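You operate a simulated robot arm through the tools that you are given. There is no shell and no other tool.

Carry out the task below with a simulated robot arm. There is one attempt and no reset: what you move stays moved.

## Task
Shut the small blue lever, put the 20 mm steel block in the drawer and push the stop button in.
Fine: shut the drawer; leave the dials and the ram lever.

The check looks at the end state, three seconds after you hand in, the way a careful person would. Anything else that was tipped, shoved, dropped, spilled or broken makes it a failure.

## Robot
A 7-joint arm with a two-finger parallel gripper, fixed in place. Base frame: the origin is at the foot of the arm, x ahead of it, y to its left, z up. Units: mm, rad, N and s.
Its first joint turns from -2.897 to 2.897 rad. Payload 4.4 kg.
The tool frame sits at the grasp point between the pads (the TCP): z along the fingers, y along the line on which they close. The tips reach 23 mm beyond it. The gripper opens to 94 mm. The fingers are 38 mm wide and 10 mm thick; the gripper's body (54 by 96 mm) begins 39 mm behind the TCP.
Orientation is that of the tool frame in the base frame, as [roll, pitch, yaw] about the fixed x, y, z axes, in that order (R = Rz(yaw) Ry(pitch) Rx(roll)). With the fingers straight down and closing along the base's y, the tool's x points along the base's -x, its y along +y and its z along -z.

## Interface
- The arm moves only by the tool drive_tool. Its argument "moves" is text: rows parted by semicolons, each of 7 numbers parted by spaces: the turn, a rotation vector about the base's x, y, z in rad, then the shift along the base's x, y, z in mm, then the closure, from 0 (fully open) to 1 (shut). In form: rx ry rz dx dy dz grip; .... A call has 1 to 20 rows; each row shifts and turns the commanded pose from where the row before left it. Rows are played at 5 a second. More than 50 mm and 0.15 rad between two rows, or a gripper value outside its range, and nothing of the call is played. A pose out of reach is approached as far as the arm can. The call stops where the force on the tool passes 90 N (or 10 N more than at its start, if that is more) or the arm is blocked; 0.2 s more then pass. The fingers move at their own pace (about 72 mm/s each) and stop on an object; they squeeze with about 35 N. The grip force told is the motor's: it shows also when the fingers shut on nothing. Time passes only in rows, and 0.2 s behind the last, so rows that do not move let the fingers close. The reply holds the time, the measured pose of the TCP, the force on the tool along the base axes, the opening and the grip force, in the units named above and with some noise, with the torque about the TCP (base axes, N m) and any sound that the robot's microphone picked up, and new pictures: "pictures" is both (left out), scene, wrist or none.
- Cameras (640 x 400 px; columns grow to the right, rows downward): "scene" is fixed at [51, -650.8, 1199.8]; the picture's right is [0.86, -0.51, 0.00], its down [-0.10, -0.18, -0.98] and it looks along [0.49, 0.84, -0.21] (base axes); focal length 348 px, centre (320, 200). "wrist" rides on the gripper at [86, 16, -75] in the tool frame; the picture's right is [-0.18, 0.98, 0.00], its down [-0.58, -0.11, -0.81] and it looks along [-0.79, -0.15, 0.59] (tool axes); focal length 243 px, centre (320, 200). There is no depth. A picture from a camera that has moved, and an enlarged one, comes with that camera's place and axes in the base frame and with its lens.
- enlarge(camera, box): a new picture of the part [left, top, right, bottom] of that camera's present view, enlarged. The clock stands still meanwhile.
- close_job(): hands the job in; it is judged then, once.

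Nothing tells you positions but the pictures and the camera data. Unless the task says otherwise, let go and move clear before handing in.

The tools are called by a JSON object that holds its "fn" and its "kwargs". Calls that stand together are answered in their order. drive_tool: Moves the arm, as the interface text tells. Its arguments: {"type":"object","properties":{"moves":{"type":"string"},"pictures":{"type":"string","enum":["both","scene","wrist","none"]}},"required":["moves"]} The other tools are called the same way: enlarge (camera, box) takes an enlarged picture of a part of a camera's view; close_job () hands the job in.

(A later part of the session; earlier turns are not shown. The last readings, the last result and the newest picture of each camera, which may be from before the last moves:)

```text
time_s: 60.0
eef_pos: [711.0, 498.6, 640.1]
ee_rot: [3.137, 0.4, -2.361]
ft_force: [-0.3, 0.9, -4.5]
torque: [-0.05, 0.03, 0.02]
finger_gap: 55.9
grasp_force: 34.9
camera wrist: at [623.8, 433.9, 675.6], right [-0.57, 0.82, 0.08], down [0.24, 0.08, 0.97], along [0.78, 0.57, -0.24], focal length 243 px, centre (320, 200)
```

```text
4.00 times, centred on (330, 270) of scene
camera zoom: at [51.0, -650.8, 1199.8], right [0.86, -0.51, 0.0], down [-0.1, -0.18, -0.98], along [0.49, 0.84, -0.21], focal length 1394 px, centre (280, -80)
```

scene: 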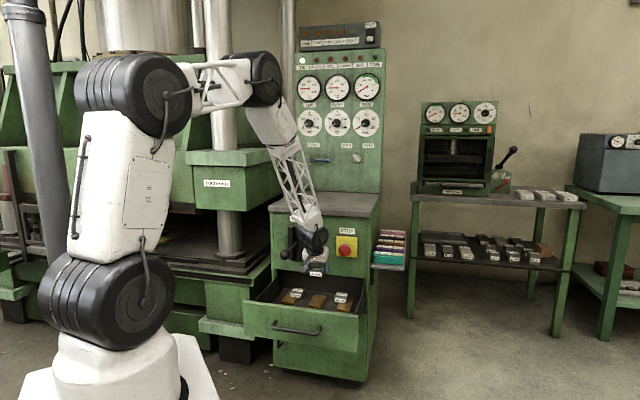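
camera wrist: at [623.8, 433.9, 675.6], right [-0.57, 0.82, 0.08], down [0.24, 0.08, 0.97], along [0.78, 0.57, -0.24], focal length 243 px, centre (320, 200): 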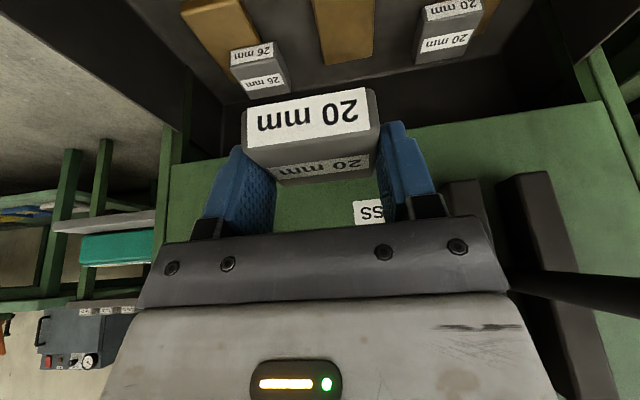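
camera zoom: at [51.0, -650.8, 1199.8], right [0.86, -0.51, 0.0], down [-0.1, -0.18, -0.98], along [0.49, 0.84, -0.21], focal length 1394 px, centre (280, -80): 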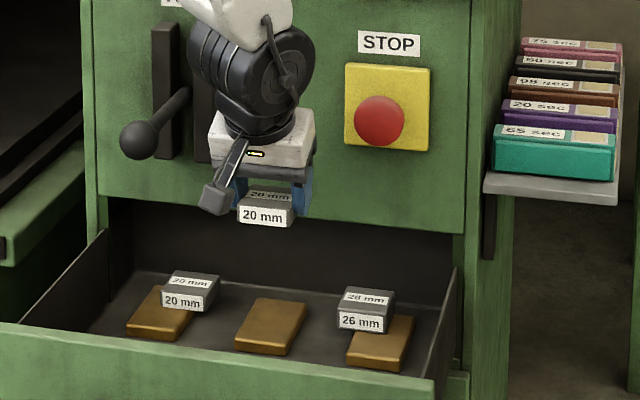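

The pads extend forward to about n 885, so the bare strip in front is too short for the gripper's camera. The middle pad is empty and the neighbouring blocks already rest on theirs, so I'll measure it as the place to set this block.

{"fn": "enlarge", "kwargs": {"camera": "wrist", "box": [160, 0, 520, 120]}}

{"fn": "enlarge", "kwargs": {"camera": "scene", "box": [270, 280, 370, 330]}}

```text
1.78 times, centred on (340, 60) of wrist
camera zoom: at [623.8, 433.9, 675.6], right [-0.57, 0.82, 0.08], down [0.24, 0.08, 0.97], along [0.78, 0.57, -0.24], focal length 431 px, centre (284, 449)
```

zoom: 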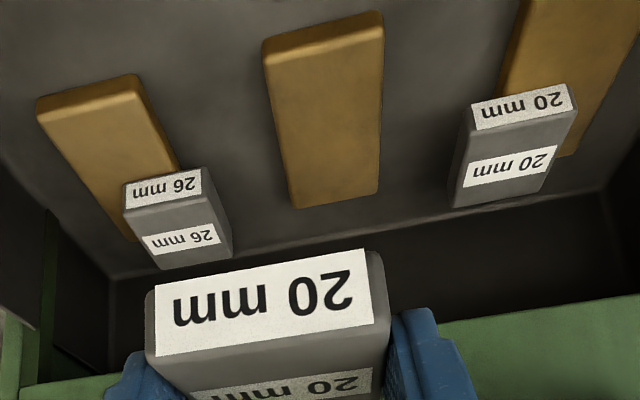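

```text
6.40 times, centred on (320, 305) of scene
camera zoom: at [51.0, -650.8, 1199.8], right [0.86, -0.51, 0.0], down [-0.1, -0.18, -0.98], along [0.49, 0.84, -0.21], focal length 2230 px, centre (320, -472)
```

zoom: 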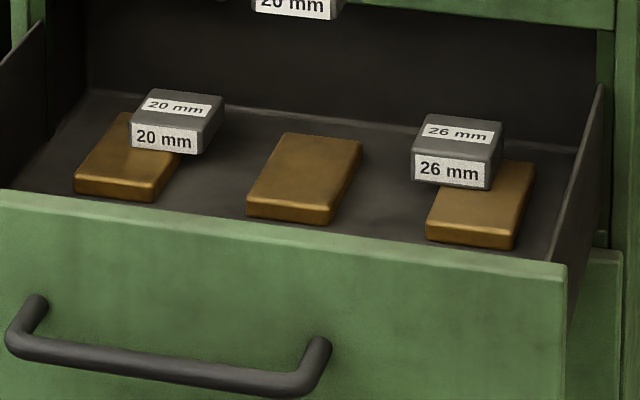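

I measure the middle pad at r 97–153, n 912–1008, with its top near z 437. I'll go below the panel's lower edge first, then forward over the pad, keeping clear of the ram lever and its guide bars.

{"fn": "drive_tool", "kwargs": {"moves": "0 0 0 -0.2 7.3 -36.7 1; 0 0 0 -0.2 7.3 -36.7 1; 0 0 0 -0.3 7.3 -36.7 1; 0 0 0 0 0 0 1", "pictures": "both"}}

{"fn": "enlarge", "kwargs": {"camera": "scene", "box": [260, 230, 380, 330]}}

```text
time_s: 61.0
eef_pos: [712.1, 520.7, 530.2]
ee_rot: [3.139, 0.401, -2.36]
ft_force: [-0.1, -1.0, -5.5]
torque: [0.0, 0.01, -0.03]
finger_gap: 55.8
grasp_force: 34.4
camera wrist: at [623.8, 456.1, 565.6], right [-0.57, 0.82, 0.08], down [0.24, 0.08, 0.97], along [0.78, 0.57, -0.24], focal length 243 px, centre (320, 200)
```

scene: 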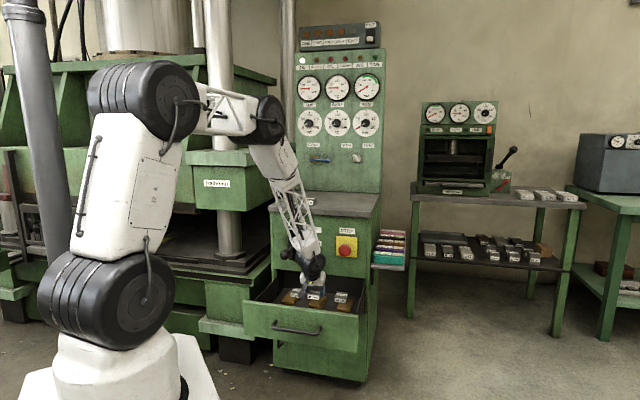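
wrist: 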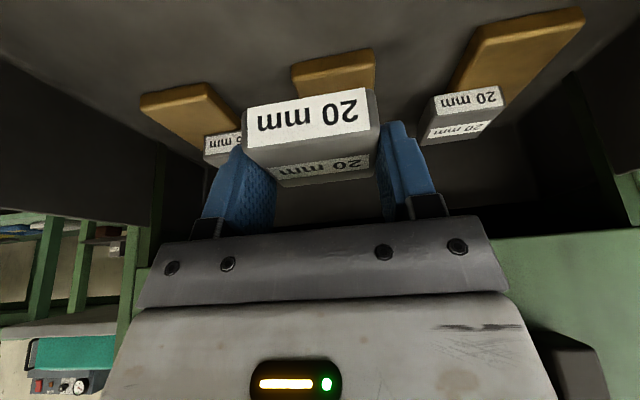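

```text
4.00 times, centred on (320, 280) of scene
camera zoom: at [51.0, -650.8, 1199.8], right [0.86, -0.51, 0.0], down [-0.1, -0.18, -0.98], along [0.49, 0.84, -0.21], focal length 1394 px, centre (320, -120)
```

zoom: 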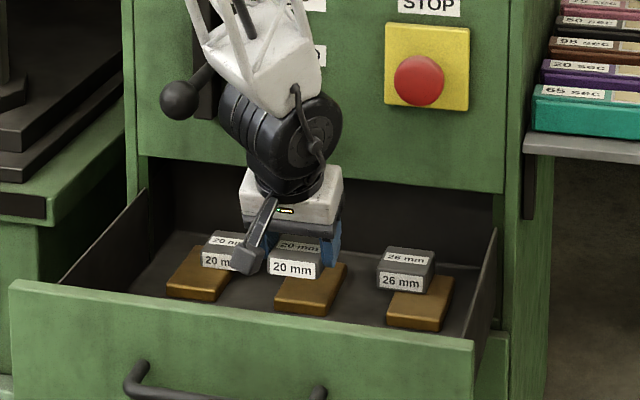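

The geometry agrees with my measurements. I'll move forward over the pad, then lower in small steps.

{"fn": "drive_tool", "kwargs": {"moves": "0 0 0 23.3 23.3 0 1; 0 0 0 23.3 23.3 0 1; 0 0 0 0 0 -20 1; 0 0 0 0 0 -20 1; 0 0 0 0 0 0 1", "pictures": "both"}}

{"fn": "enlarge", "kwargs": {"camera": "scene", "box": [260, 230, 380, 330]}}

```text
time_s: 62.2
eef_pos: [757.3, 568.4, 491.9]
ee_rot: [3.136, 0.4, -2.359]
ft_force: [-0.4, -0.8, -4.6]
torque: [-0.01, 0.01, -0.01]
finger_gap: 55.7
grasp_force: 35.0
camera wrist: at [669.4, 502.5, 526.7], right [-0.57, 0.82, 0.08], down [0.24, 0.08, 0.97], along [0.78, 0.57, -0.24], focal length 243 px, centre (320, 200)
```

scene: 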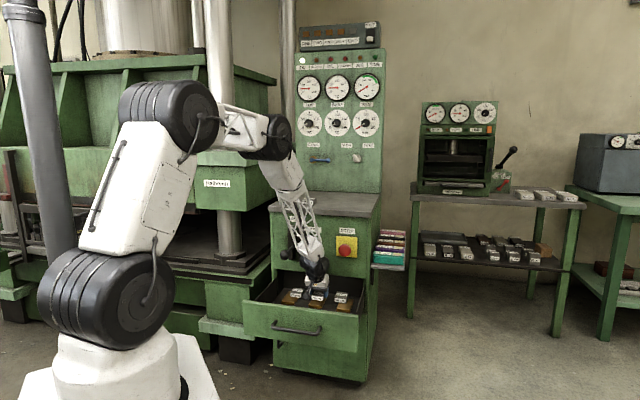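
wrist: 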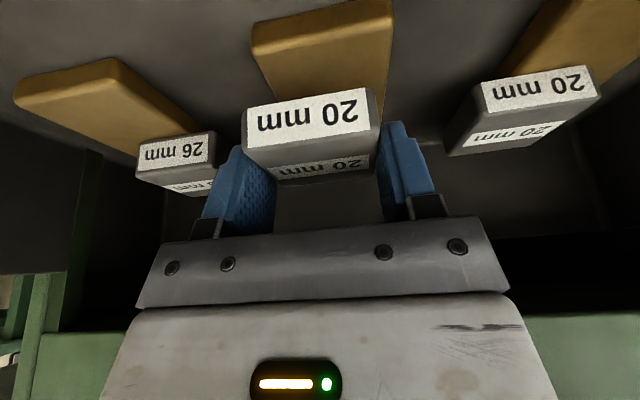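

```text
4.00 times, centred on (320, 280) of scene
camera zoom: at [51.0, -650.8, 1199.8], right [0.86, -0.51, 0.0], down [-0.1, -0.18, -0.98], along [0.49, 0.84, -0.21], focal length 1394 px, centre (320, -120)
```

zoom: 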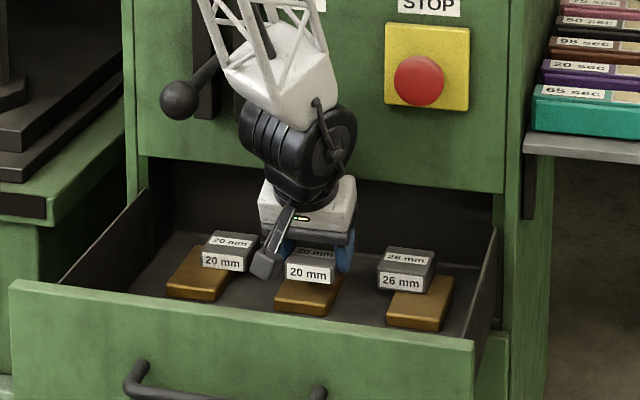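

{"fn": "drive_tool", "kwargs": {"moves": "0 0 0 0 0 -6 1; 0 0 0 0 0 -6 1; 0 0 0 0 0 -5 1; 0 0 0 0 0 0 1", "pictures": "wrist"}}

{"fn": "enlarge", "kwargs": {"camera": "scene", "box": [290, 270, 370, 320]}}

```text
time_s: 63.2
eef_pos: [757.7, 567.9, 474.5]
ee_rot: [3.136, 0.401, -2.358]
ft_force: [0.0, -0.6, -4.0]
torque: [0.0, 0.03, 0.01]
finger_gap: 55.6
grasp_force: 34.9
camera wrist: at [669.6, 502.8, 509.4], right [-0.57, 0.82, 0.08], down [0.24, 0.08, 0.97], along [0.78, 0.57, -0.24], focal length 243 px, centre (320, 200)
```

wrist: 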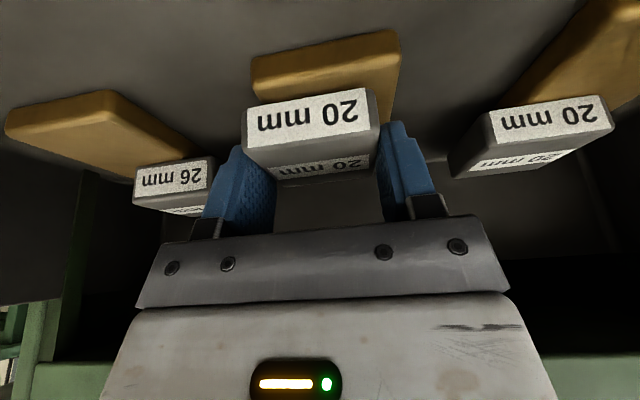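

```text
8.00 times, centred on (330, 295) of scene
camera zoom: at [51.0, -650.8, 1199.8], right [0.86, -0.51, 0.0], down [-0.1, -0.18, -0.98], along [0.49, 0.84, -0.21], focal length 2787 px, centre (240, -560)
```

zoom: 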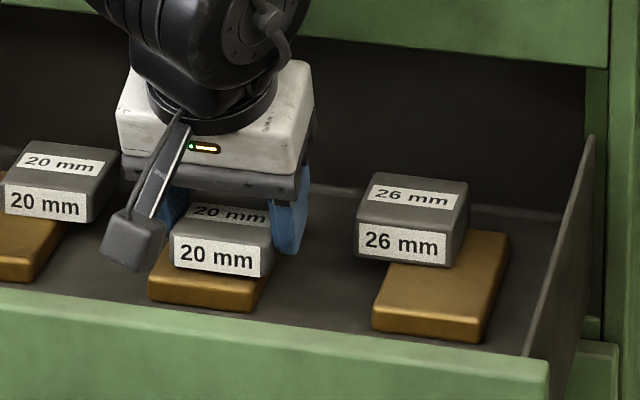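

{"fn": "drive_tool", "kwargs": {"moves": "0 0 0 0 0 -1.5 1; 0 0 0 0 0 -1.5 1; 0 0 0 0 0 0 1", "pictures": "none"}}

```text
time_s: 64.0
eef_pos: [755.9, 568.1, 470.8]
ee_rot: [3.136, 0.399, -2.359]
ft_force: [-0.7, -0.5, -3.7]
torque: [-0.02, 0.01, 0.03]
finger_gap: 55.9
grasp_force: 35.6
```

{"fn": "drive_tool", "kwargs": {"moves": "0 0 0 0 0 -1.5 1; 0 0 0 0 0 0 1", "pictures": "none"}}

```text
time_s: 64.6
eef_pos: [757.5, 568.5, 469.9]
ee_rot: [3.137, 0.403, -2.359]
ft_force: [-2.4, -0.3, 10.7]
torque: [-0.32, -0.02, -0.04]
finger_gap: 55.9
grasp_force: 35.2
```

The force shows the block has landed on the pad. I'll open the fingers slightly to release it, then look.

{"fn": "drive_tool", "kwargs": {"moves": "0 0 0 0 0 0 0.35; 0 0 0 0 0 0 0.25; 0 0 0 0 0 0 0.2; 0 0 0 0 0 0 0.2", "pictures": "both"}}

{"fn": "enlarge", "kwargs": {"camera": "scene", "box": [290, 270, 370, 320]}}

```text
time_s: 65.6
eef_pos: [756.5, 567.9, 469.8]
ee_rot: [3.138, 0.4, -2.36]
ft_force: [5.6, -2.5, 14.5]
torque: [0.19, 0.31, -0.06]
finger_gap: 72.5
grasp_force: 0.1
camera wrist: at [669.6, 503.0, 505.3], right [-0.57, 0.82, 0.08], down [0.24, 0.07, 0.97], along [0.78, 0.57, -0.24], focal length 243 px, centre (320, 200)
```

scene: 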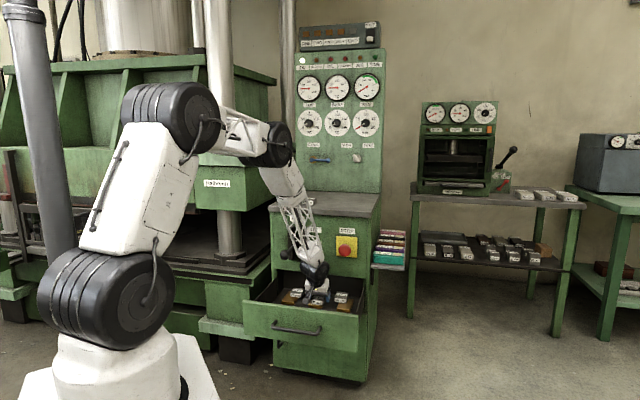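
wrist: 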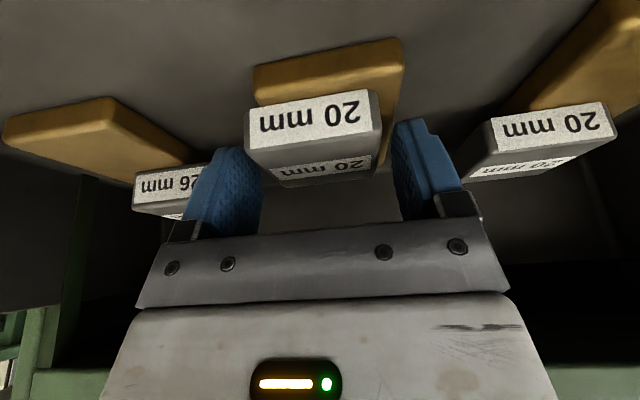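

```text
8.00 times, centred on (330, 295) of scene
camera zoom: at [51.0, -650.8, 1199.8], right [0.86, -0.51, 0.0], down [-0.1, -0.18, -0.98], along [0.49, 0.84, -0.21], focal length 2787 px, centre (240, -560)
```

zoom: 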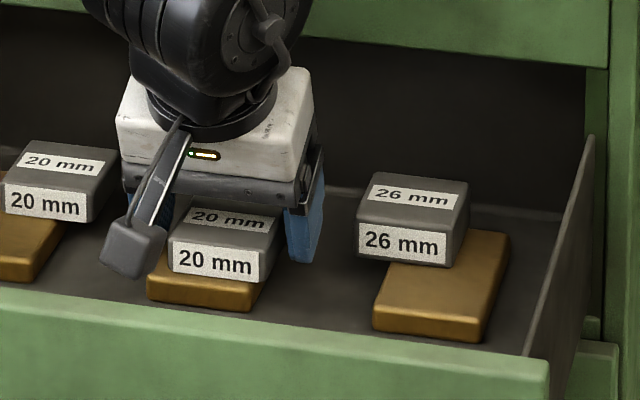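

The block sits flat on the pad and is released. I'll lift straight up a little, then back out the way I came in.

{"fn": "drive_tool", "kwargs": {"moves": "0 0 0 0 0 3 0.2; 0 0 0 0 0 5 0.2; 0 0 0 0 0 15 0.2; 0 0 0 0 0 25 0.2; 0 0 0 0 0 15 0.2; 0 0 0 -23.3 -23.3 0 0.2; 0 0 0 -23.3 -23.3 0 0.2; 0 0 0 0 0 35 0.2; 0 0 0 0 0 35 0.2; 0 0 0 0 0 35 0.2; 0 0 0 0 0 0 0.2", "pictures": "both"}}

{"fn": "enlarge", "kwargs": {"camera": "scene", "box": [260, 230, 380, 330]}}

{"fn": "enlarge", "kwargs": {"camera": "wrist", "box": [160, 0, 520, 120]}}

```text
time_s: 68.0
eef_pos: [711.1, 521.1, 638.1]
ee_rot: [3.135, 0.4, -2.359]
ft_force: [0.1, 0.7, -0.7]
torque: [0.01, -0.01, -0.03]
finger_gap: 75.2
grasp_force: 0.0
camera wrist: at [623.3, 456.4, 673.4], right [-0.57, 0.82, 0.08], down [0.24, 0.08, 0.97], along [0.78, 0.57, -0.24], focal length 243 px, centre (320, 200)
```

scene: 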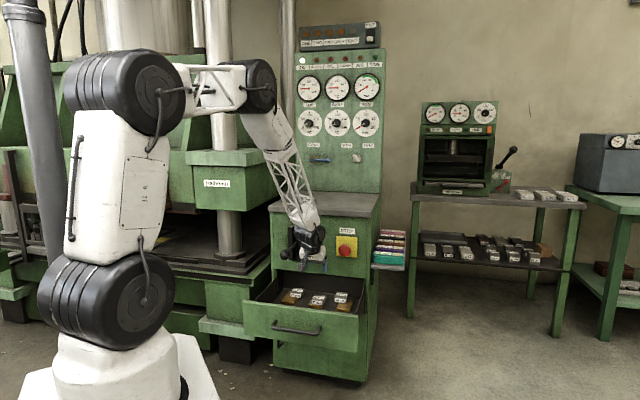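
wrist: 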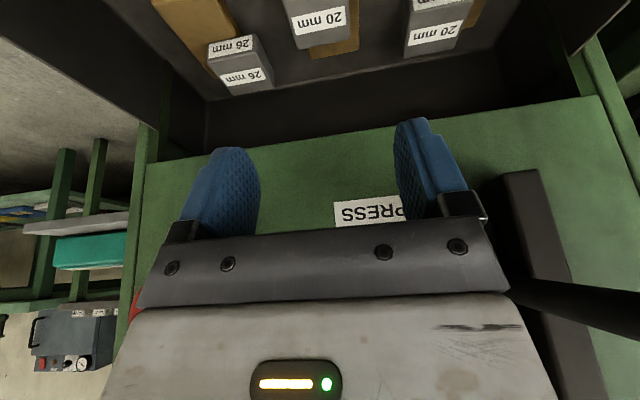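

```text
4.00 times, centred on (320, 280) of scene
camera zoom: at [51.0, -650.8, 1199.8], right [0.86, -0.51, 0.0], down [-0.1, -0.18, -0.98], along [0.49, 0.84, -0.21], focal length 1394 px, centre (320, -120)
```

zoom: 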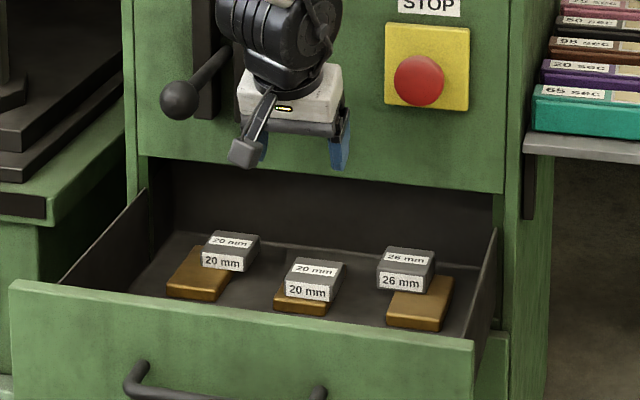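

```text
1.78 times, centred on (340, 60) of wrist
camera zoom: at [623.3, 456.4, 673.4], right [-0.57, 0.82, 0.08], down [0.24, 0.08, 0.97], along [0.78, 0.57, -0.24], focal length 431 px, centre (284, 449)
```

zoom: 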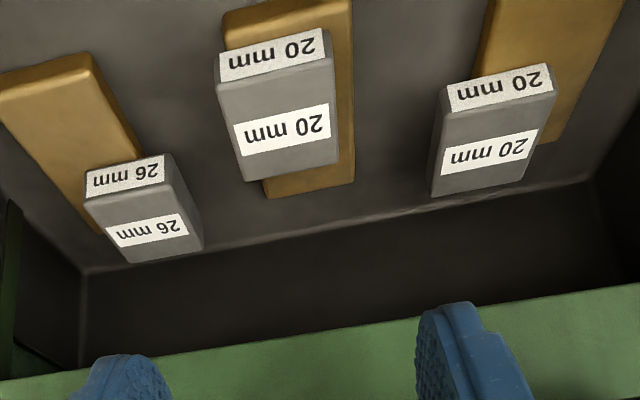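

The block lies flat on the middle pad. Next I'll shut the drawer: close the fingers, come round in front of it and line up with the front panel above the handle.

{"fn": "drive_tool", "kwargs": {"moves": "0 0 0 0 0 31 1; 0 0 0 0 0 31 1; -0.0177 0.0177 0 -26.5 -27.9 0 1; -0.0177 0.0177 0 -26.5 -27.9 0 1; -0.0177 0.0177 0 -26.5 -27.9 0 1; -0.0177 0.0177 0 -26.5 -27.9 0 1; -0.0177 0.0177 0 -26.5 -27.9 0 1; -0.0177 0.0177 0 -26.5 -27.9 0 1; 0 0 0 0 0 -37 1; 0 0 0 0 0 -37 1; 0 0 0 0 0 -37 1; 0 0 0 0 0 0 1", "pictures": "both"}}

{"fn": "enlarge", "kwargs": {"camera": "wrist", "box": [200, 0, 440, 200]}}

{"fn": "enlarge", "kwargs": {"camera": "scene", "box": [240, 230, 380, 345]}}

```text
time_s: 70.6
eef_pos: [550.3, 353.5, 587.4]
ee_rot: [3.135, 0.252, -2.359]
ft_force: [0.4, 0.2, -0.6]
torque: [0.01, 0.0, -0.01]
finger_gap: 0.2
grasp_force: 35.2
camera wrist: at [468.0, 293.4, 638.5], right [-0.57, 0.82, 0.05], down [0.34, 0.18, 0.93], along [0.75, 0.54, -0.38], focal length 243 px, centre (320, 200)
```

scene: 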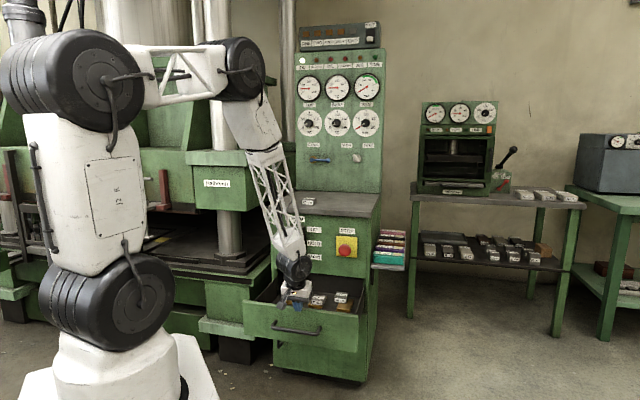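
wrist: 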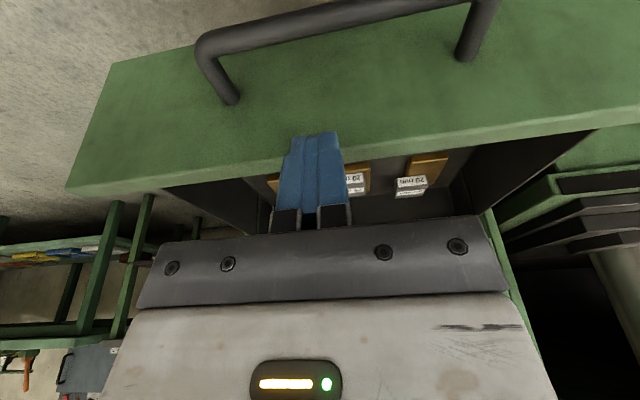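

```text
2.00 times, centred on (320, 100) of wrist
camera zoom: at [468.0, 293.4, 638.5], right [-0.57, 0.82, 0.05], down [0.34, 0.18, 0.93], along [0.75, 0.54, -0.38], focal length 485 px, centre (320, 400)
```

zoom: 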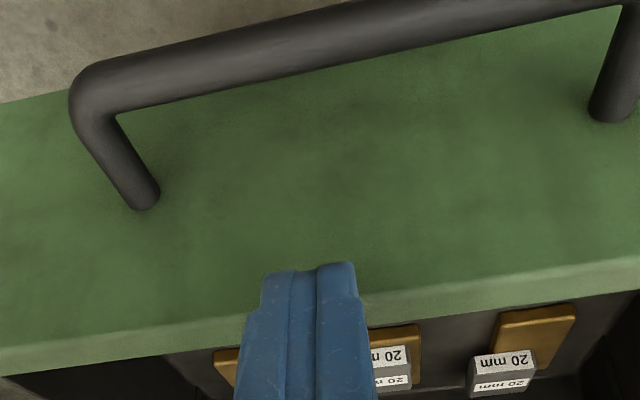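

```text
3.48 times, centred on (310, 288) of scene
camera zoom: at [51.0, -650.8, 1199.8], right [0.86, -0.51, 0.0], down [-0.1, -0.18, -0.98], along [0.49, 0.84, -0.21], focal length 1212 px, centre (355, -104)
```

zoom: 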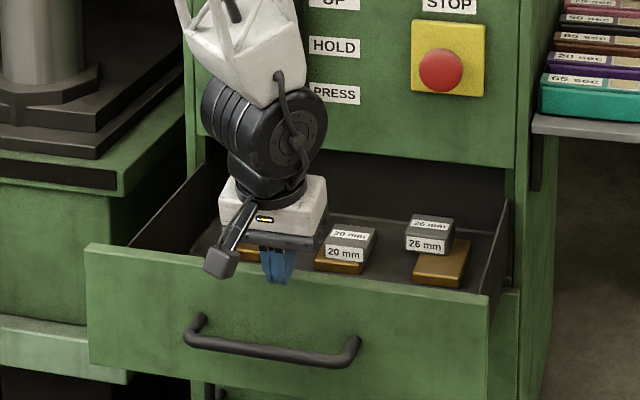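

I'm about 10 mm in front of the drawer's front panel. I'll lower to just above the handle height and push slowly, increasing the tilt as I near the console.

{"fn": "drive_tool", "kwargs": {"moves": "0 0 0 -7 -7 -18 1; 0 0 0 0 0 -18 1; 0.0074 -0.0074 0 7 7 0 1; 0.0074 -0.0074 0 7 7 0 1; 0.0074 -0.0074 0 7 7 0 1; 0.0074 -0.0074 0 7 7 0 1; 0.0074 -0.0074 0 7 7 0 1; 0.0074 -0.0074 0 7 7 0 1; 0 0 0 0 0 0 1", "pictures": "both"}}

{"fn": "enlarge", "kwargs": {"camera": "scene", "box": [240, 230, 380, 345]}}

```text
time_s: 72.6
eef_pos: [586.0, 389.1, 552.7]
ee_rot: [3.135, 0.313, -2.36]
ft_force: [0.1, 0.2, -1.3]
torque: [0.0, -0.01, 0.0]
finger_gap: 0.0
grasp_force: 35.3
camera wrist: at [502.1, 326.3, 597.2], right [-0.57, 0.82, 0.06], down [0.3, 0.13, 0.95], along [0.77, 0.56, -0.32], focal length 243 px, centre (320, 200)
```

scene: 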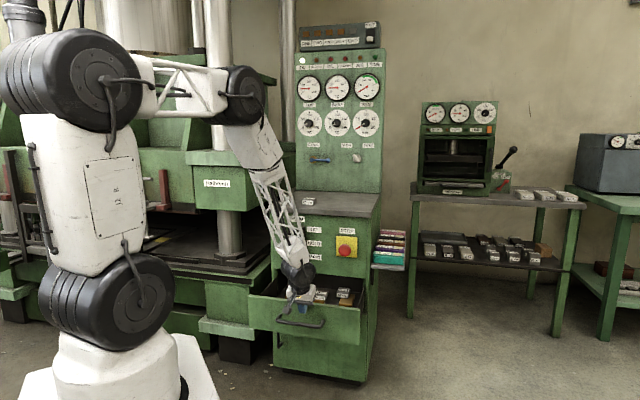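
wrist: 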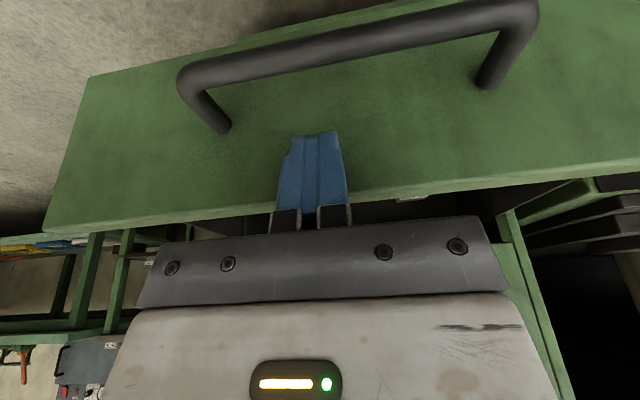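

```text
3.48 times, centred on (310, 288) of scene
camera zoom: at [51.0, -650.8, 1199.8], right [0.86, -0.51, 0.0], down [-0.1, -0.18, -0.98], along [0.49, 0.84, -0.21], focal length 1212 px, centre (355, -104)
```

zoom: 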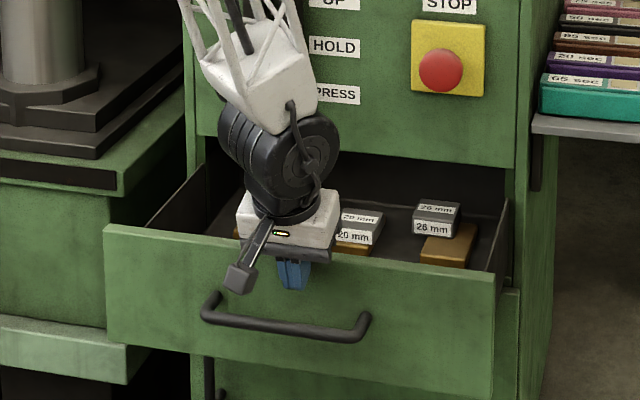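

The drawer slides in smoothly and the block stays put. I'll continue pushing steadily.

{"fn": "drive_tool", "kwargs": {"moves": "0.0074 -0.0074 0 7 7 0 1; 0.0074 -0.0074 0 7 7 0 1; 0.0074 -0.0074 0 7 7 0 1; 0.0074 -0.0074 0 7 7 0 1; 0.0074 -0.0074 0 7 7 0 1; 0.0074 -0.0074 0 7 7 0 1; 0.0074 -0.0074 0 7 7 0 1; 0.0074 -0.0074 0 7 7 0 1; 0.0074 -0.0074 0 7 7 0 1; 0.0074 -0.0074 0 7 7 0 1; 0.0074 -0.0074 0 7 7 0 1; 0.0074 -0.0074 0 7 7 0 1; 0.0074 -0.0074 0 7 7 0 1; 0.0074 -0.0074 0 7 7 0 1; 0 0 0 0 0 0 1", "pictures": "both"}}

{"fn": "enlarge", "kwargs": {"camera": "scene", "box": [240, 220, 400, 320]}}

```text
time_s: 75.8
eef_pos: [684.7, 487.2, 552.8]
ee_rot: [3.138, 0.461, -2.359]
ft_force: [0.3, -0.3, -0.4]
torque: [-0.01, -0.01, -0.01]
finger_gap: 0.0
grasp_force: 34.9
camera wrist: at [596.1, 420.2, 581.4], right [-0.58, 0.81, 0.09], down [0.2, 0.04, 0.98], along [0.79, 0.58, -0.18], focal length 243 px, centre (320, 200)
```

scene: 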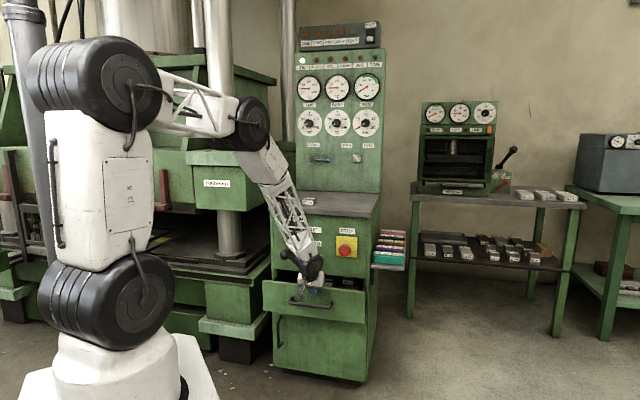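
wrist: 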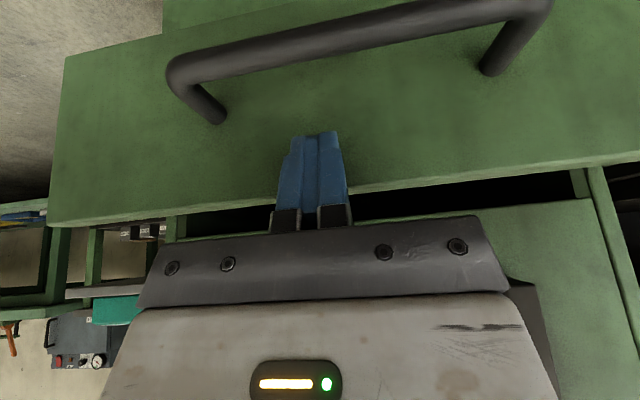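

```text
4.00 times, centred on (320, 270) of scene
camera zoom: at [51.0, -650.8, 1199.8], right [0.86, -0.51, 0.0], down [-0.1, -0.18, -0.98], along [0.49, 0.84, -0.21], focal length 1394 px, centre (320, -80)
```

zoom: 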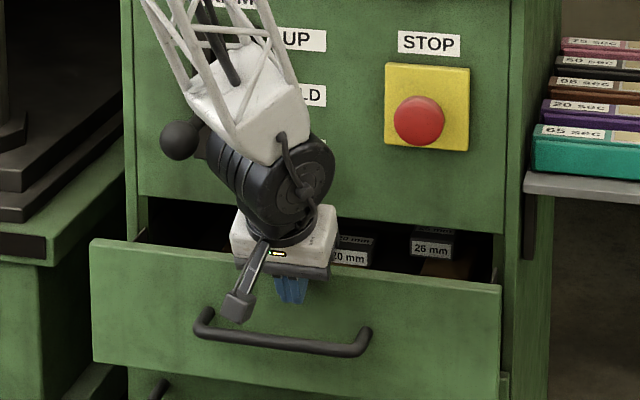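

{"fn": "drive_tool", "kwargs": {"moves": "0.0071 -0.0071 0 7 7 0 1; 0.0071 -0.0071 0 7 7 0 1; 0.0071 -0.0071 0 7 7 0 1; 0.0071 -0.0071 0 7 7 0 1; 0.0071 -0.0071 0 7 7 0 1; 0.0071 -0.0071 0 7 7 0 1; 0.0071 -0.0071 0 7 7 0 1; 0.0071 -0.0071 0 7 7 0 1; 0 0 0 0 0 0 1", "pictures": "both"}}

{"fn": "enlarge", "kwargs": {"camera": "scene", "box": [240, 220, 400, 320]}}

```text
time_s: 77.8
eef_pos: [739.9, 542.8, 551.8]
ee_rot: [3.136, 0.54, -2.361]
ft_force: [-0.2, 0.0, 0.0]
torque: [-0.01, 0.01, -0.03]
finger_gap: 0.3
grasp_force: 34.9
camera wrist: at [650.8, 475.1, 572.4], right [-0.58, 0.81, 0.1], down [0.14, -0.02, 0.99], along [0.8, 0.59, -0.1], focal length 243 px, centre (320, 200)
```

scene: 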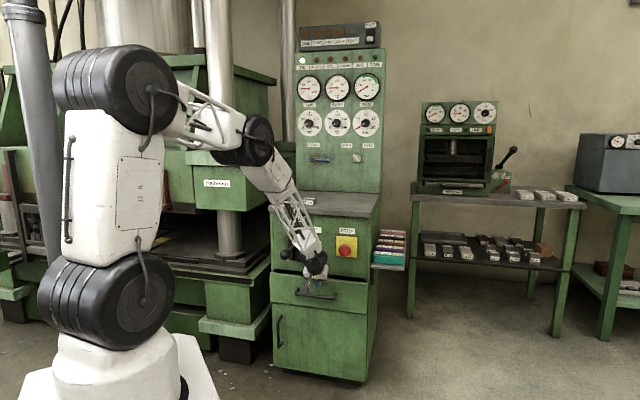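
wrist: 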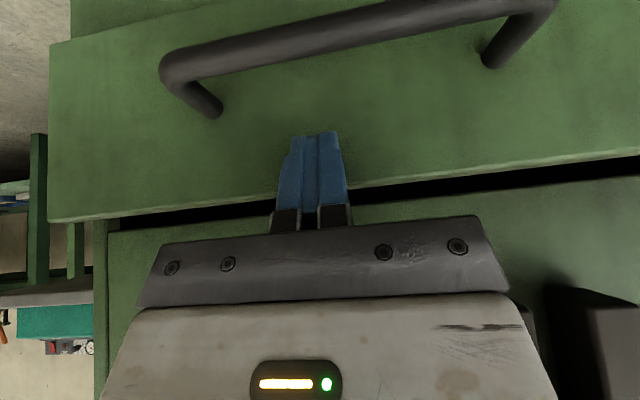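

```text
4.00 times, centred on (320, 270) of scene
camera zoom: at [51.0, -650.8, 1199.8], right [0.86, -0.51, 0.0], down [-0.1, -0.18, -0.98], along [0.49, 0.84, -0.21], focal length 1394 px, centre (320, -80)
```

zoom: 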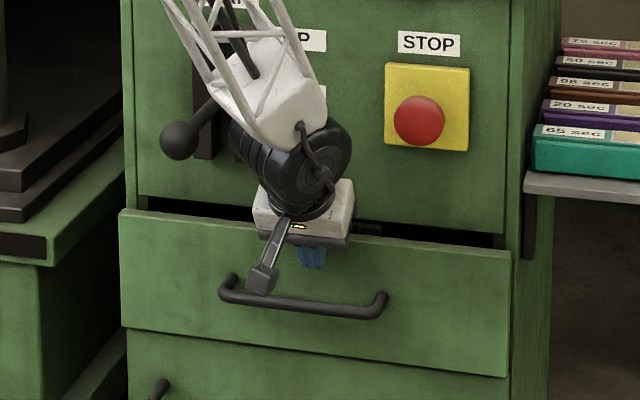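

{"fn": "drive_tool", "kwargs": {"moves": "0 0 0 2.8 2.8 0 1; 0 0 0 2.8 2.8 0 1; 0 0 0 2.8 2.8 0 1; 0 0 0 2.8 2.8 0 1; 0 0 0 2.8 2.8 0 1; 0 0 0 0 0 0 1", "pictures": "scene"}}

{"fn": "enlarge", "kwargs": {"camera": "scene", "box": [260, 240, 400, 330]}}

```text
time_s: 79.0
eef_pos: [751.0, 552.4, 548.2]
ee_rot: [3.133, 0.533, -2.361]
ft_force: [-3.3, -5.9, 1.5]
torque: [-0.04, 0.0, 0.01]
finger_gap: 0.2
grasp_force: 35.3
stopped in row 5: the force on the tool passed its limit at 117 N (the readings are from after the stop); the commanded pose is now the measured one
```

scene: 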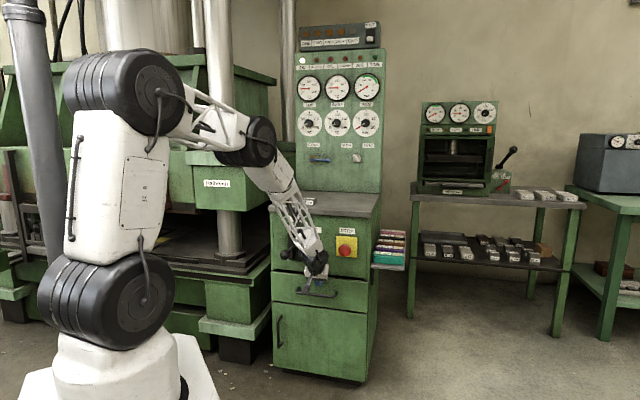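

```text
4.44 times, centred on (330, 285) of scene
camera zoom: at [51.0, -650.8, 1199.8], right [0.86, -0.51, 0.0], down [-0.1, -0.18, -0.98], along [0.49, 0.84, -0.21], focal length 1548 px, centre (276, -178)
```

zoom: 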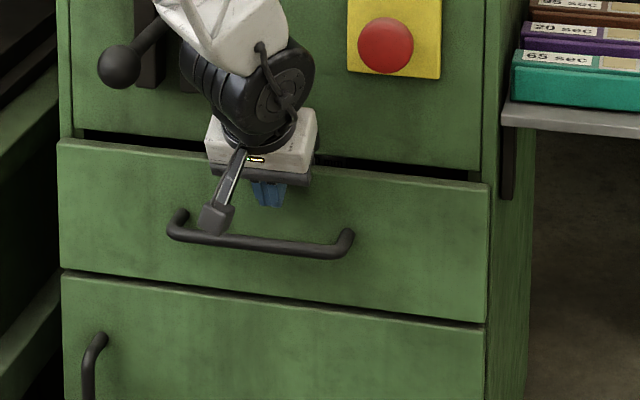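

The drawer is fully shut; its outline matches the starting view exactly. I'll back off and go to the stop button, at about r 249, z 703 with its cap near n 910.

{"fn": "drive_tool", "kwargs": {"moves": "0 0 0 -14 -14 0 1; 0 0 0 -21.2 -21.2 0 1; 0 0 0 -21.2 -21.2 0 1; 0.0212 -0.0212 0 13.7 -17.1 32 1; 0.0212 -0.0212 0 13.7 -17.1 32 1; 0.0212 -0.0212 0 13.7 -17.1 32 1; 0.0212 -0.0212 0 13.7 -17.1 32 1; 0.0212 -0.0212 0 13.7 -17.1 32 1; 0 0 0 0 0 0 1", "pictures": "both"}}

{"fn": "enlarge", "kwargs": {"camera": "wrist", "box": [200, 20, 460, 220]}}

{"fn": "enlarge", "kwargs": {"camera": "scene", "box": [260, 210, 400, 330]}}

```text
time_s: 81.0
eef_pos: [764.2, 412.2, 709.0]
ee_rot: [3.133, 0.683, -2.361]
ft_force: [0.2, 0.2, -0.6]
torque: [-0.03, 0.01, 0.02]
finger_gap: 0.0
grasp_force: 34.6
camera wrist: at [672.6, 342.8, 712.9], right [-0.59, 0.8, 0.12], down [0.04, -0.12, 0.99], along [0.8, 0.59, 0.04], focal length 243 px, centre (320, 200)
```

scene: 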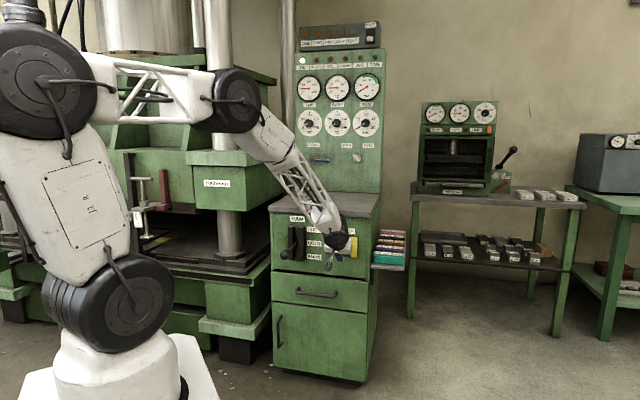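
wrist: 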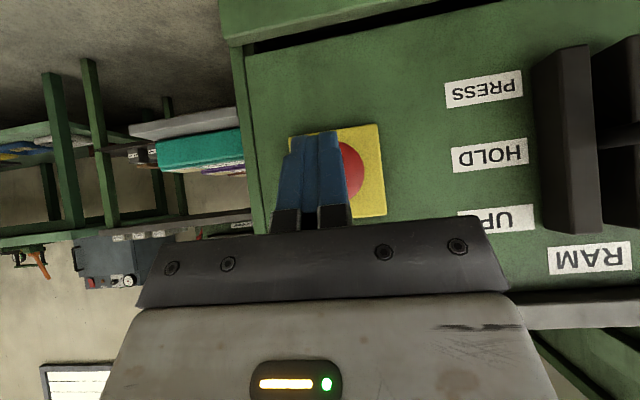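

```text
2.00 times, centred on (330, 120) of wrist
camera zoom: at [672.6, 342.8, 712.9], right [-0.59, 0.8, 0.12], down [0.04, -0.12, 0.99], along [0.8, 0.59, 0.04], focal length 485 px, centre (300, 360)
```

zoom: 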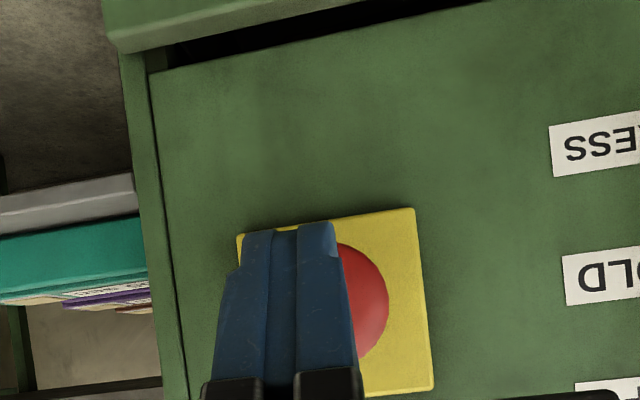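

```text
3.33 times, centred on (330, 270) of scene
camera zoom: at [51.0, -650.8, 1199.8], right [0.86, -0.51, 0.0], down [-0.1, -0.18, -0.98], along [0.49, 0.84, -0.21], focal length 1161 px, centre (287, -33)
```

zoom: 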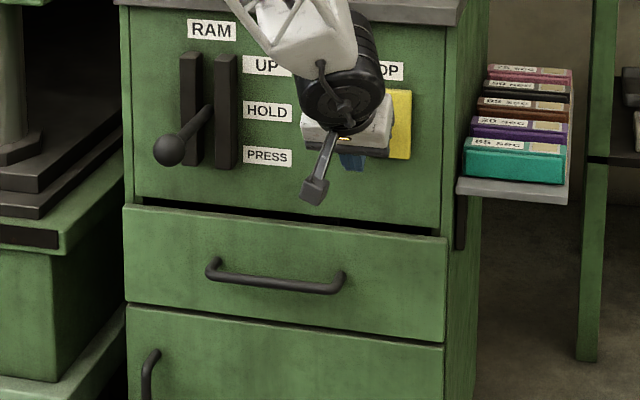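

The button's centre is at about r 248, z 700, straight ahead of the closed fingertips. I'll approach, then push in small steps.

{"fn": "drive_tool", "kwargs": {"moves": "0 0 0 12.4 12.4 -4 1; 0 0 0 12.4 12.4 0 1; 0 0 0 2.8 2.8 0 1; 0 0 0 2.8 2.8 0 1; 0 0 0 0 0 0 1", "pictures": "wrist"}}

{"fn": "enlarge", "kwargs": {"camera": "wrist", "box": [240, 80, 420, 220]}}

```text
time_s: 82.2
eef_pos: [794.1, 442.5, 704.9]
ee_rot: [3.132, 0.682, -2.362]
ft_force: [0.4, -0.4, 0.3]
torque: [-0.01, -0.02, -0.01]
finger_gap: 0.1
grasp_force: 35.0
camera wrist: at [702.9, 373.1, 708.8], right [-0.59, 0.8, 0.12], down [0.04, -0.12, 0.99], along [0.8, 0.59, 0.04], focal length 243 px, centre (320, 200)
```

wrist: 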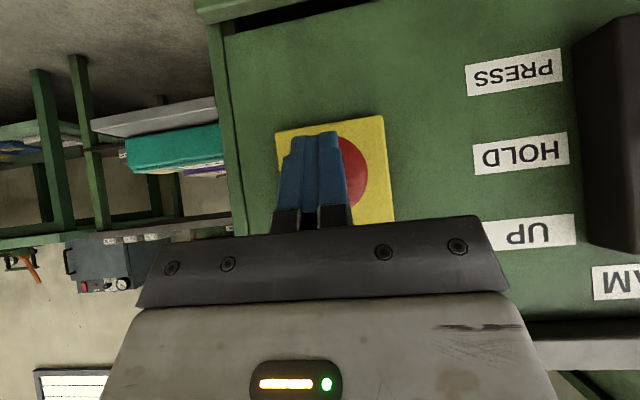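

```text
2.86 times, centred on (330, 150) of wrist
camera zoom: at [702.9, 373.1, 708.8], right [-0.59, 0.8, 0.12], down [0.04, -0.12, 0.99], along [0.8, 0.59, 0.04], focal length 693 px, centre (291, 343)
```

zoom: 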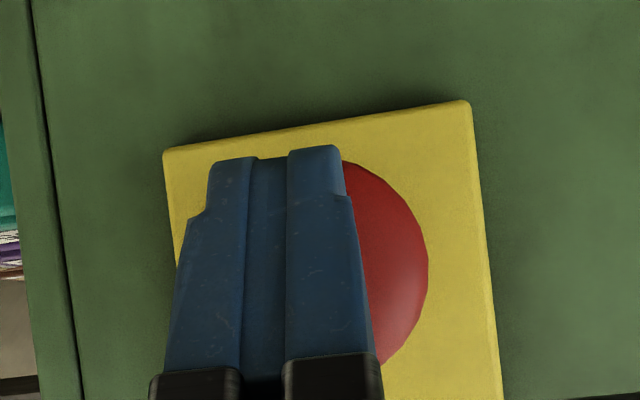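

{"fn": "drive_tool", "kwargs": {"moves": "0 0 0 2.1 2.1 0 1; 0 0 0 2.1 2.1 0 1; 0 0 0 2.1 2.1 0 1; 0 0 0 0 0 0 1", "pictures": "none"}}

```text
time_s: 83.2
eef_pos: [800.0, 448.4, 705.7]
ee_rot: [3.132, 0.682, -2.363]
ft_force: [0.2, 1.0, 0.1]
torque: [-0.01, 0.0, -0.03]
finger_gap: 0.0
grasp_force: 35.4
```

{"fn": "drive_tool", "kwargs": {"moves": "0 0 0 1.5 1.5 0 1; 0 0 0 1.5 1.5 0 1; 0 0 0 1.5 1.5 0 1; 0 0 0 0 0 0 1", "pictures": "wrist"}}

{"fn": "enlarge", "kwargs": {"camera": "wrist", "box": [240, 80, 420, 220]}}

```text
time_s: 84.2
eef_pos: [805.3, 452.1, 705.7]
ee_rot: [3.134, 0.681, -2.363]
ft_force: [0.8, -0.2, 0.3]
torque: [-0.01, -0.02, 0.0]
finger_gap: 0.3
grasp_force: 35.0
camera wrist: at [713.6, 384.0, 708.9], right [-0.59, 0.8, 0.12], down [0.04, -0.12, 0.99], along [0.8, 0.59, 0.04], focal length 243 px, centre (320, 200)
```

wrist: 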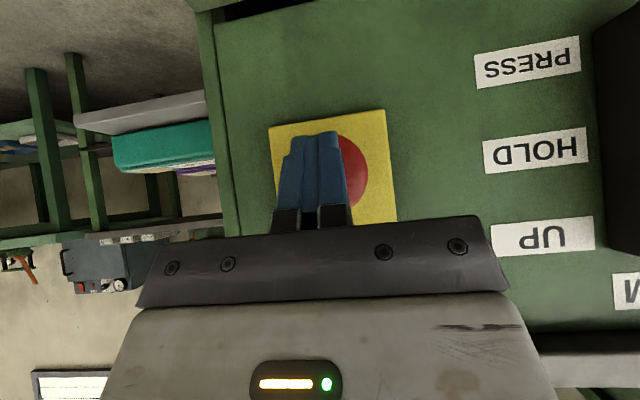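

```text
2.86 times, centred on (330, 150) of wrist
camera zoom: at [713.6, 384.0, 708.9], right [-0.59, 0.8, 0.12], down [0.04, -0.12, 0.99], along [0.8, 0.59, 0.04], focal length 693 px, centre (291, 343)
```

zoom: 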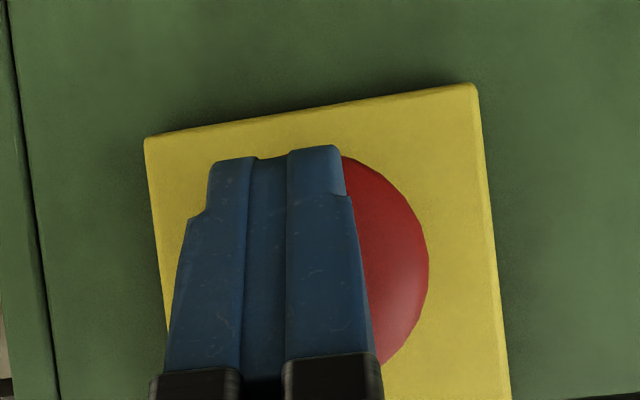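

The cap is moving in with the fingers: its size in view is unchanged while the plate grows. I'll keep pushing until it bottoms.

{"fn": "drive_tool", "kwargs": {"moves": "0 0 0 1.5 1.5 0 1; 0 0 0 1.5 1.5 0 1; 0 0 0 1.5 1.5 0 1; 0 0 0 0 0 0 1", "pictures": "none"}}

```text
time_s: 85.2
eef_pos: [808.5, 457.0, 705.4]
ee_rot: [3.133, 0.681, -2.362]
ft_force: [-39.1, -36.0, 20.3]
torque: [0.31, -0.09, 0.1]
finger_gap: 0.1
grasp_force: 35.0
```

The force has risen to about 53 N, so the button is bottomed. I'll back off straight and check whether it stays in.

{"fn": "drive_tool", "kwargs": {"moves": "0 0 0 -3 -3 0 1; 0 0 0 -10 -10 0 1; 0 0 0 -20 -20 0 1; 0 0 0 -28 -28 0 1; 0 0 0 -28 -28 0 1; 0 0 0 0 0 0 1", "pictures": "both"}}

{"fn": "enlarge", "kwargs": {"camera": "wrist", "box": [200, 60, 460, 220]}}

{"fn": "enlarge", "kwargs": {"camera": "scene", "box": [290, 220, 390, 290]}}

```text
time_s: 86.6
eef_pos: [718.5, 367.7, 705.9]
ee_rot: [3.133, 0.682, -2.361]
ft_force: [-0.1, 0.6, 1.0]
torque: [-0.02, -0.01, -0.02]
finger_gap: 0.1
grasp_force: 35.1
camera wrist: at [627.9, 299.7, 709.0], right [-0.59, 0.8, 0.12], down [0.04, -0.12, 0.99], along [0.8, 0.59, 0.04], focal length 243 px, centre (320, 200)
```

scene: 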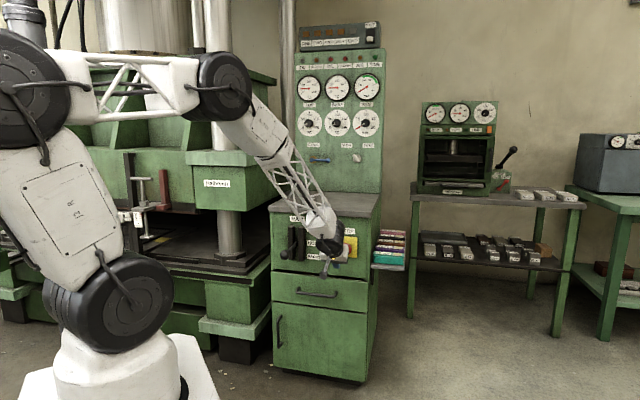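
wrist: 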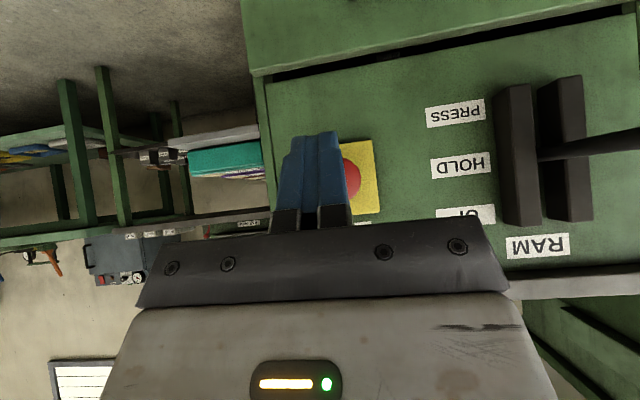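

```text
2.46 times, centred on (330, 140) of wrist
camera zoom: at [627.9, 299.7, 709.0], right [-0.59, 0.8, 0.12], down [0.04, -0.12, 0.99], along [0.8, 0.59, 0.04], focal length 597 px, centre (295, 348)
```

zoom: 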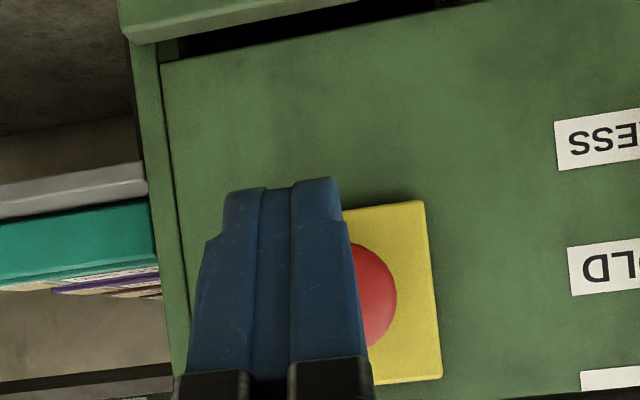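

```text
5.71 times, centred on (340, 255) of scene
camera zoom: at [51.0, -650.8, 1199.8], right [0.86, -0.51, 0.0], down [-0.1, -0.18, -0.98], along [0.49, 0.84, -0.21], focal length 1991 px, centre (206, -114)
```

zoom: 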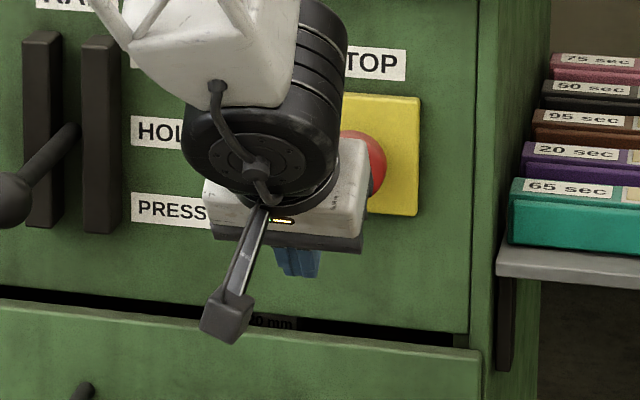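

I need an unobstructed look at the button, so I'll rise to the earlier vantage point and compare.

{"fn": "drive_tool", "kwargs": {"moves": "-0.0526 0.0526 0 -19.7 -2.7 40.3 1; -0.0526 0.0526 0 -19.7 -2.7 40.3 1; -0.0526 0.0526 0 -19.7 -2.7 40.3 1; -0.0526 0.0526 0 -19.7 -2.7 40.3 1; -0.0526 0.0526 0 -19.7 -2.7 40.3 1; -0.0526 0.0526 0 -19.7 -2.7 40.3 1; 0 0 0 0 0 0 1", "pictures": "both"}}

{"fn": "enlarge", "kwargs": {"camera": "wrist", "box": [160, 0, 480, 160]}}

{"fn": "enlarge", "kwargs": {"camera": "scene", "box": [260, 200, 420, 300]}}

```text
time_s: 88.2
eef_pos: [601.7, 351.5, 947.3]
ee_rot: [3.134, 0.235, -2.362]
ft_force: [1.6, -0.5, 0.2]
torque: [-0.01, -0.03, 0.02]
finger_gap: 0.4
grasp_force: 34.9
camera wrist: at [519.4, 291.5, 999.6], right [-0.57, 0.82, 0.05], down [0.35, 0.19, 0.92], along [0.75, 0.54, -0.39], focal length 243 px, centre (320, 200)
```

scene: 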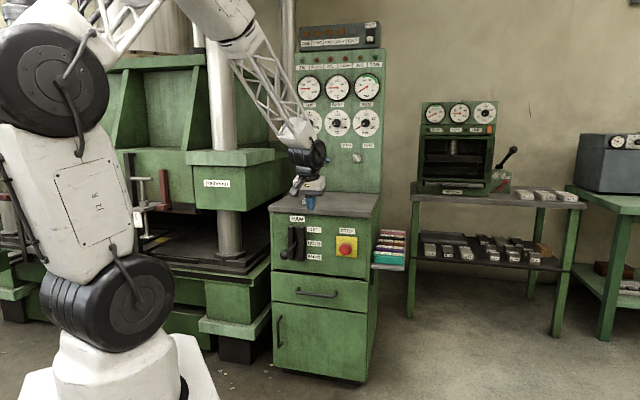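
wrist: 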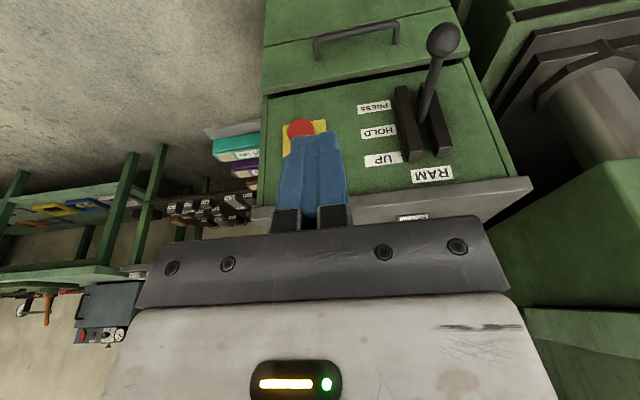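

```text
2.00 times, centred on (320, 80) of wrist
camera zoom: at [519.4, 291.5, 999.6], right [-0.57, 0.82, 0.05], down [0.35, 0.19, 0.92], along [0.75, 0.54, -0.39], focal length 485 px, centre (320, 440)
```

zoom: 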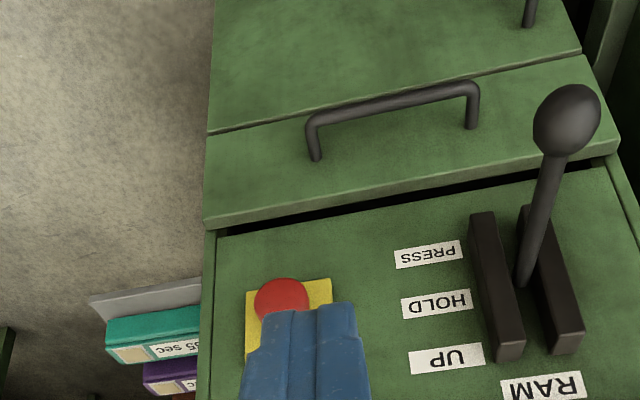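

```text
4.00 times, centred on (340, 250) of scene
camera zoom: at [51.0, -650.8, 1199.8], right [0.86, -0.51, 0.0], down [-0.1, -0.18, -0.98], along [0.49, 0.84, -0.21], focal length 1394 px, centre (240, 0)
```

zoom: 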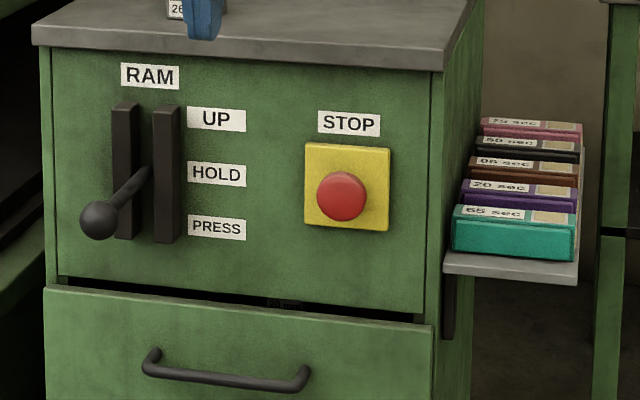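

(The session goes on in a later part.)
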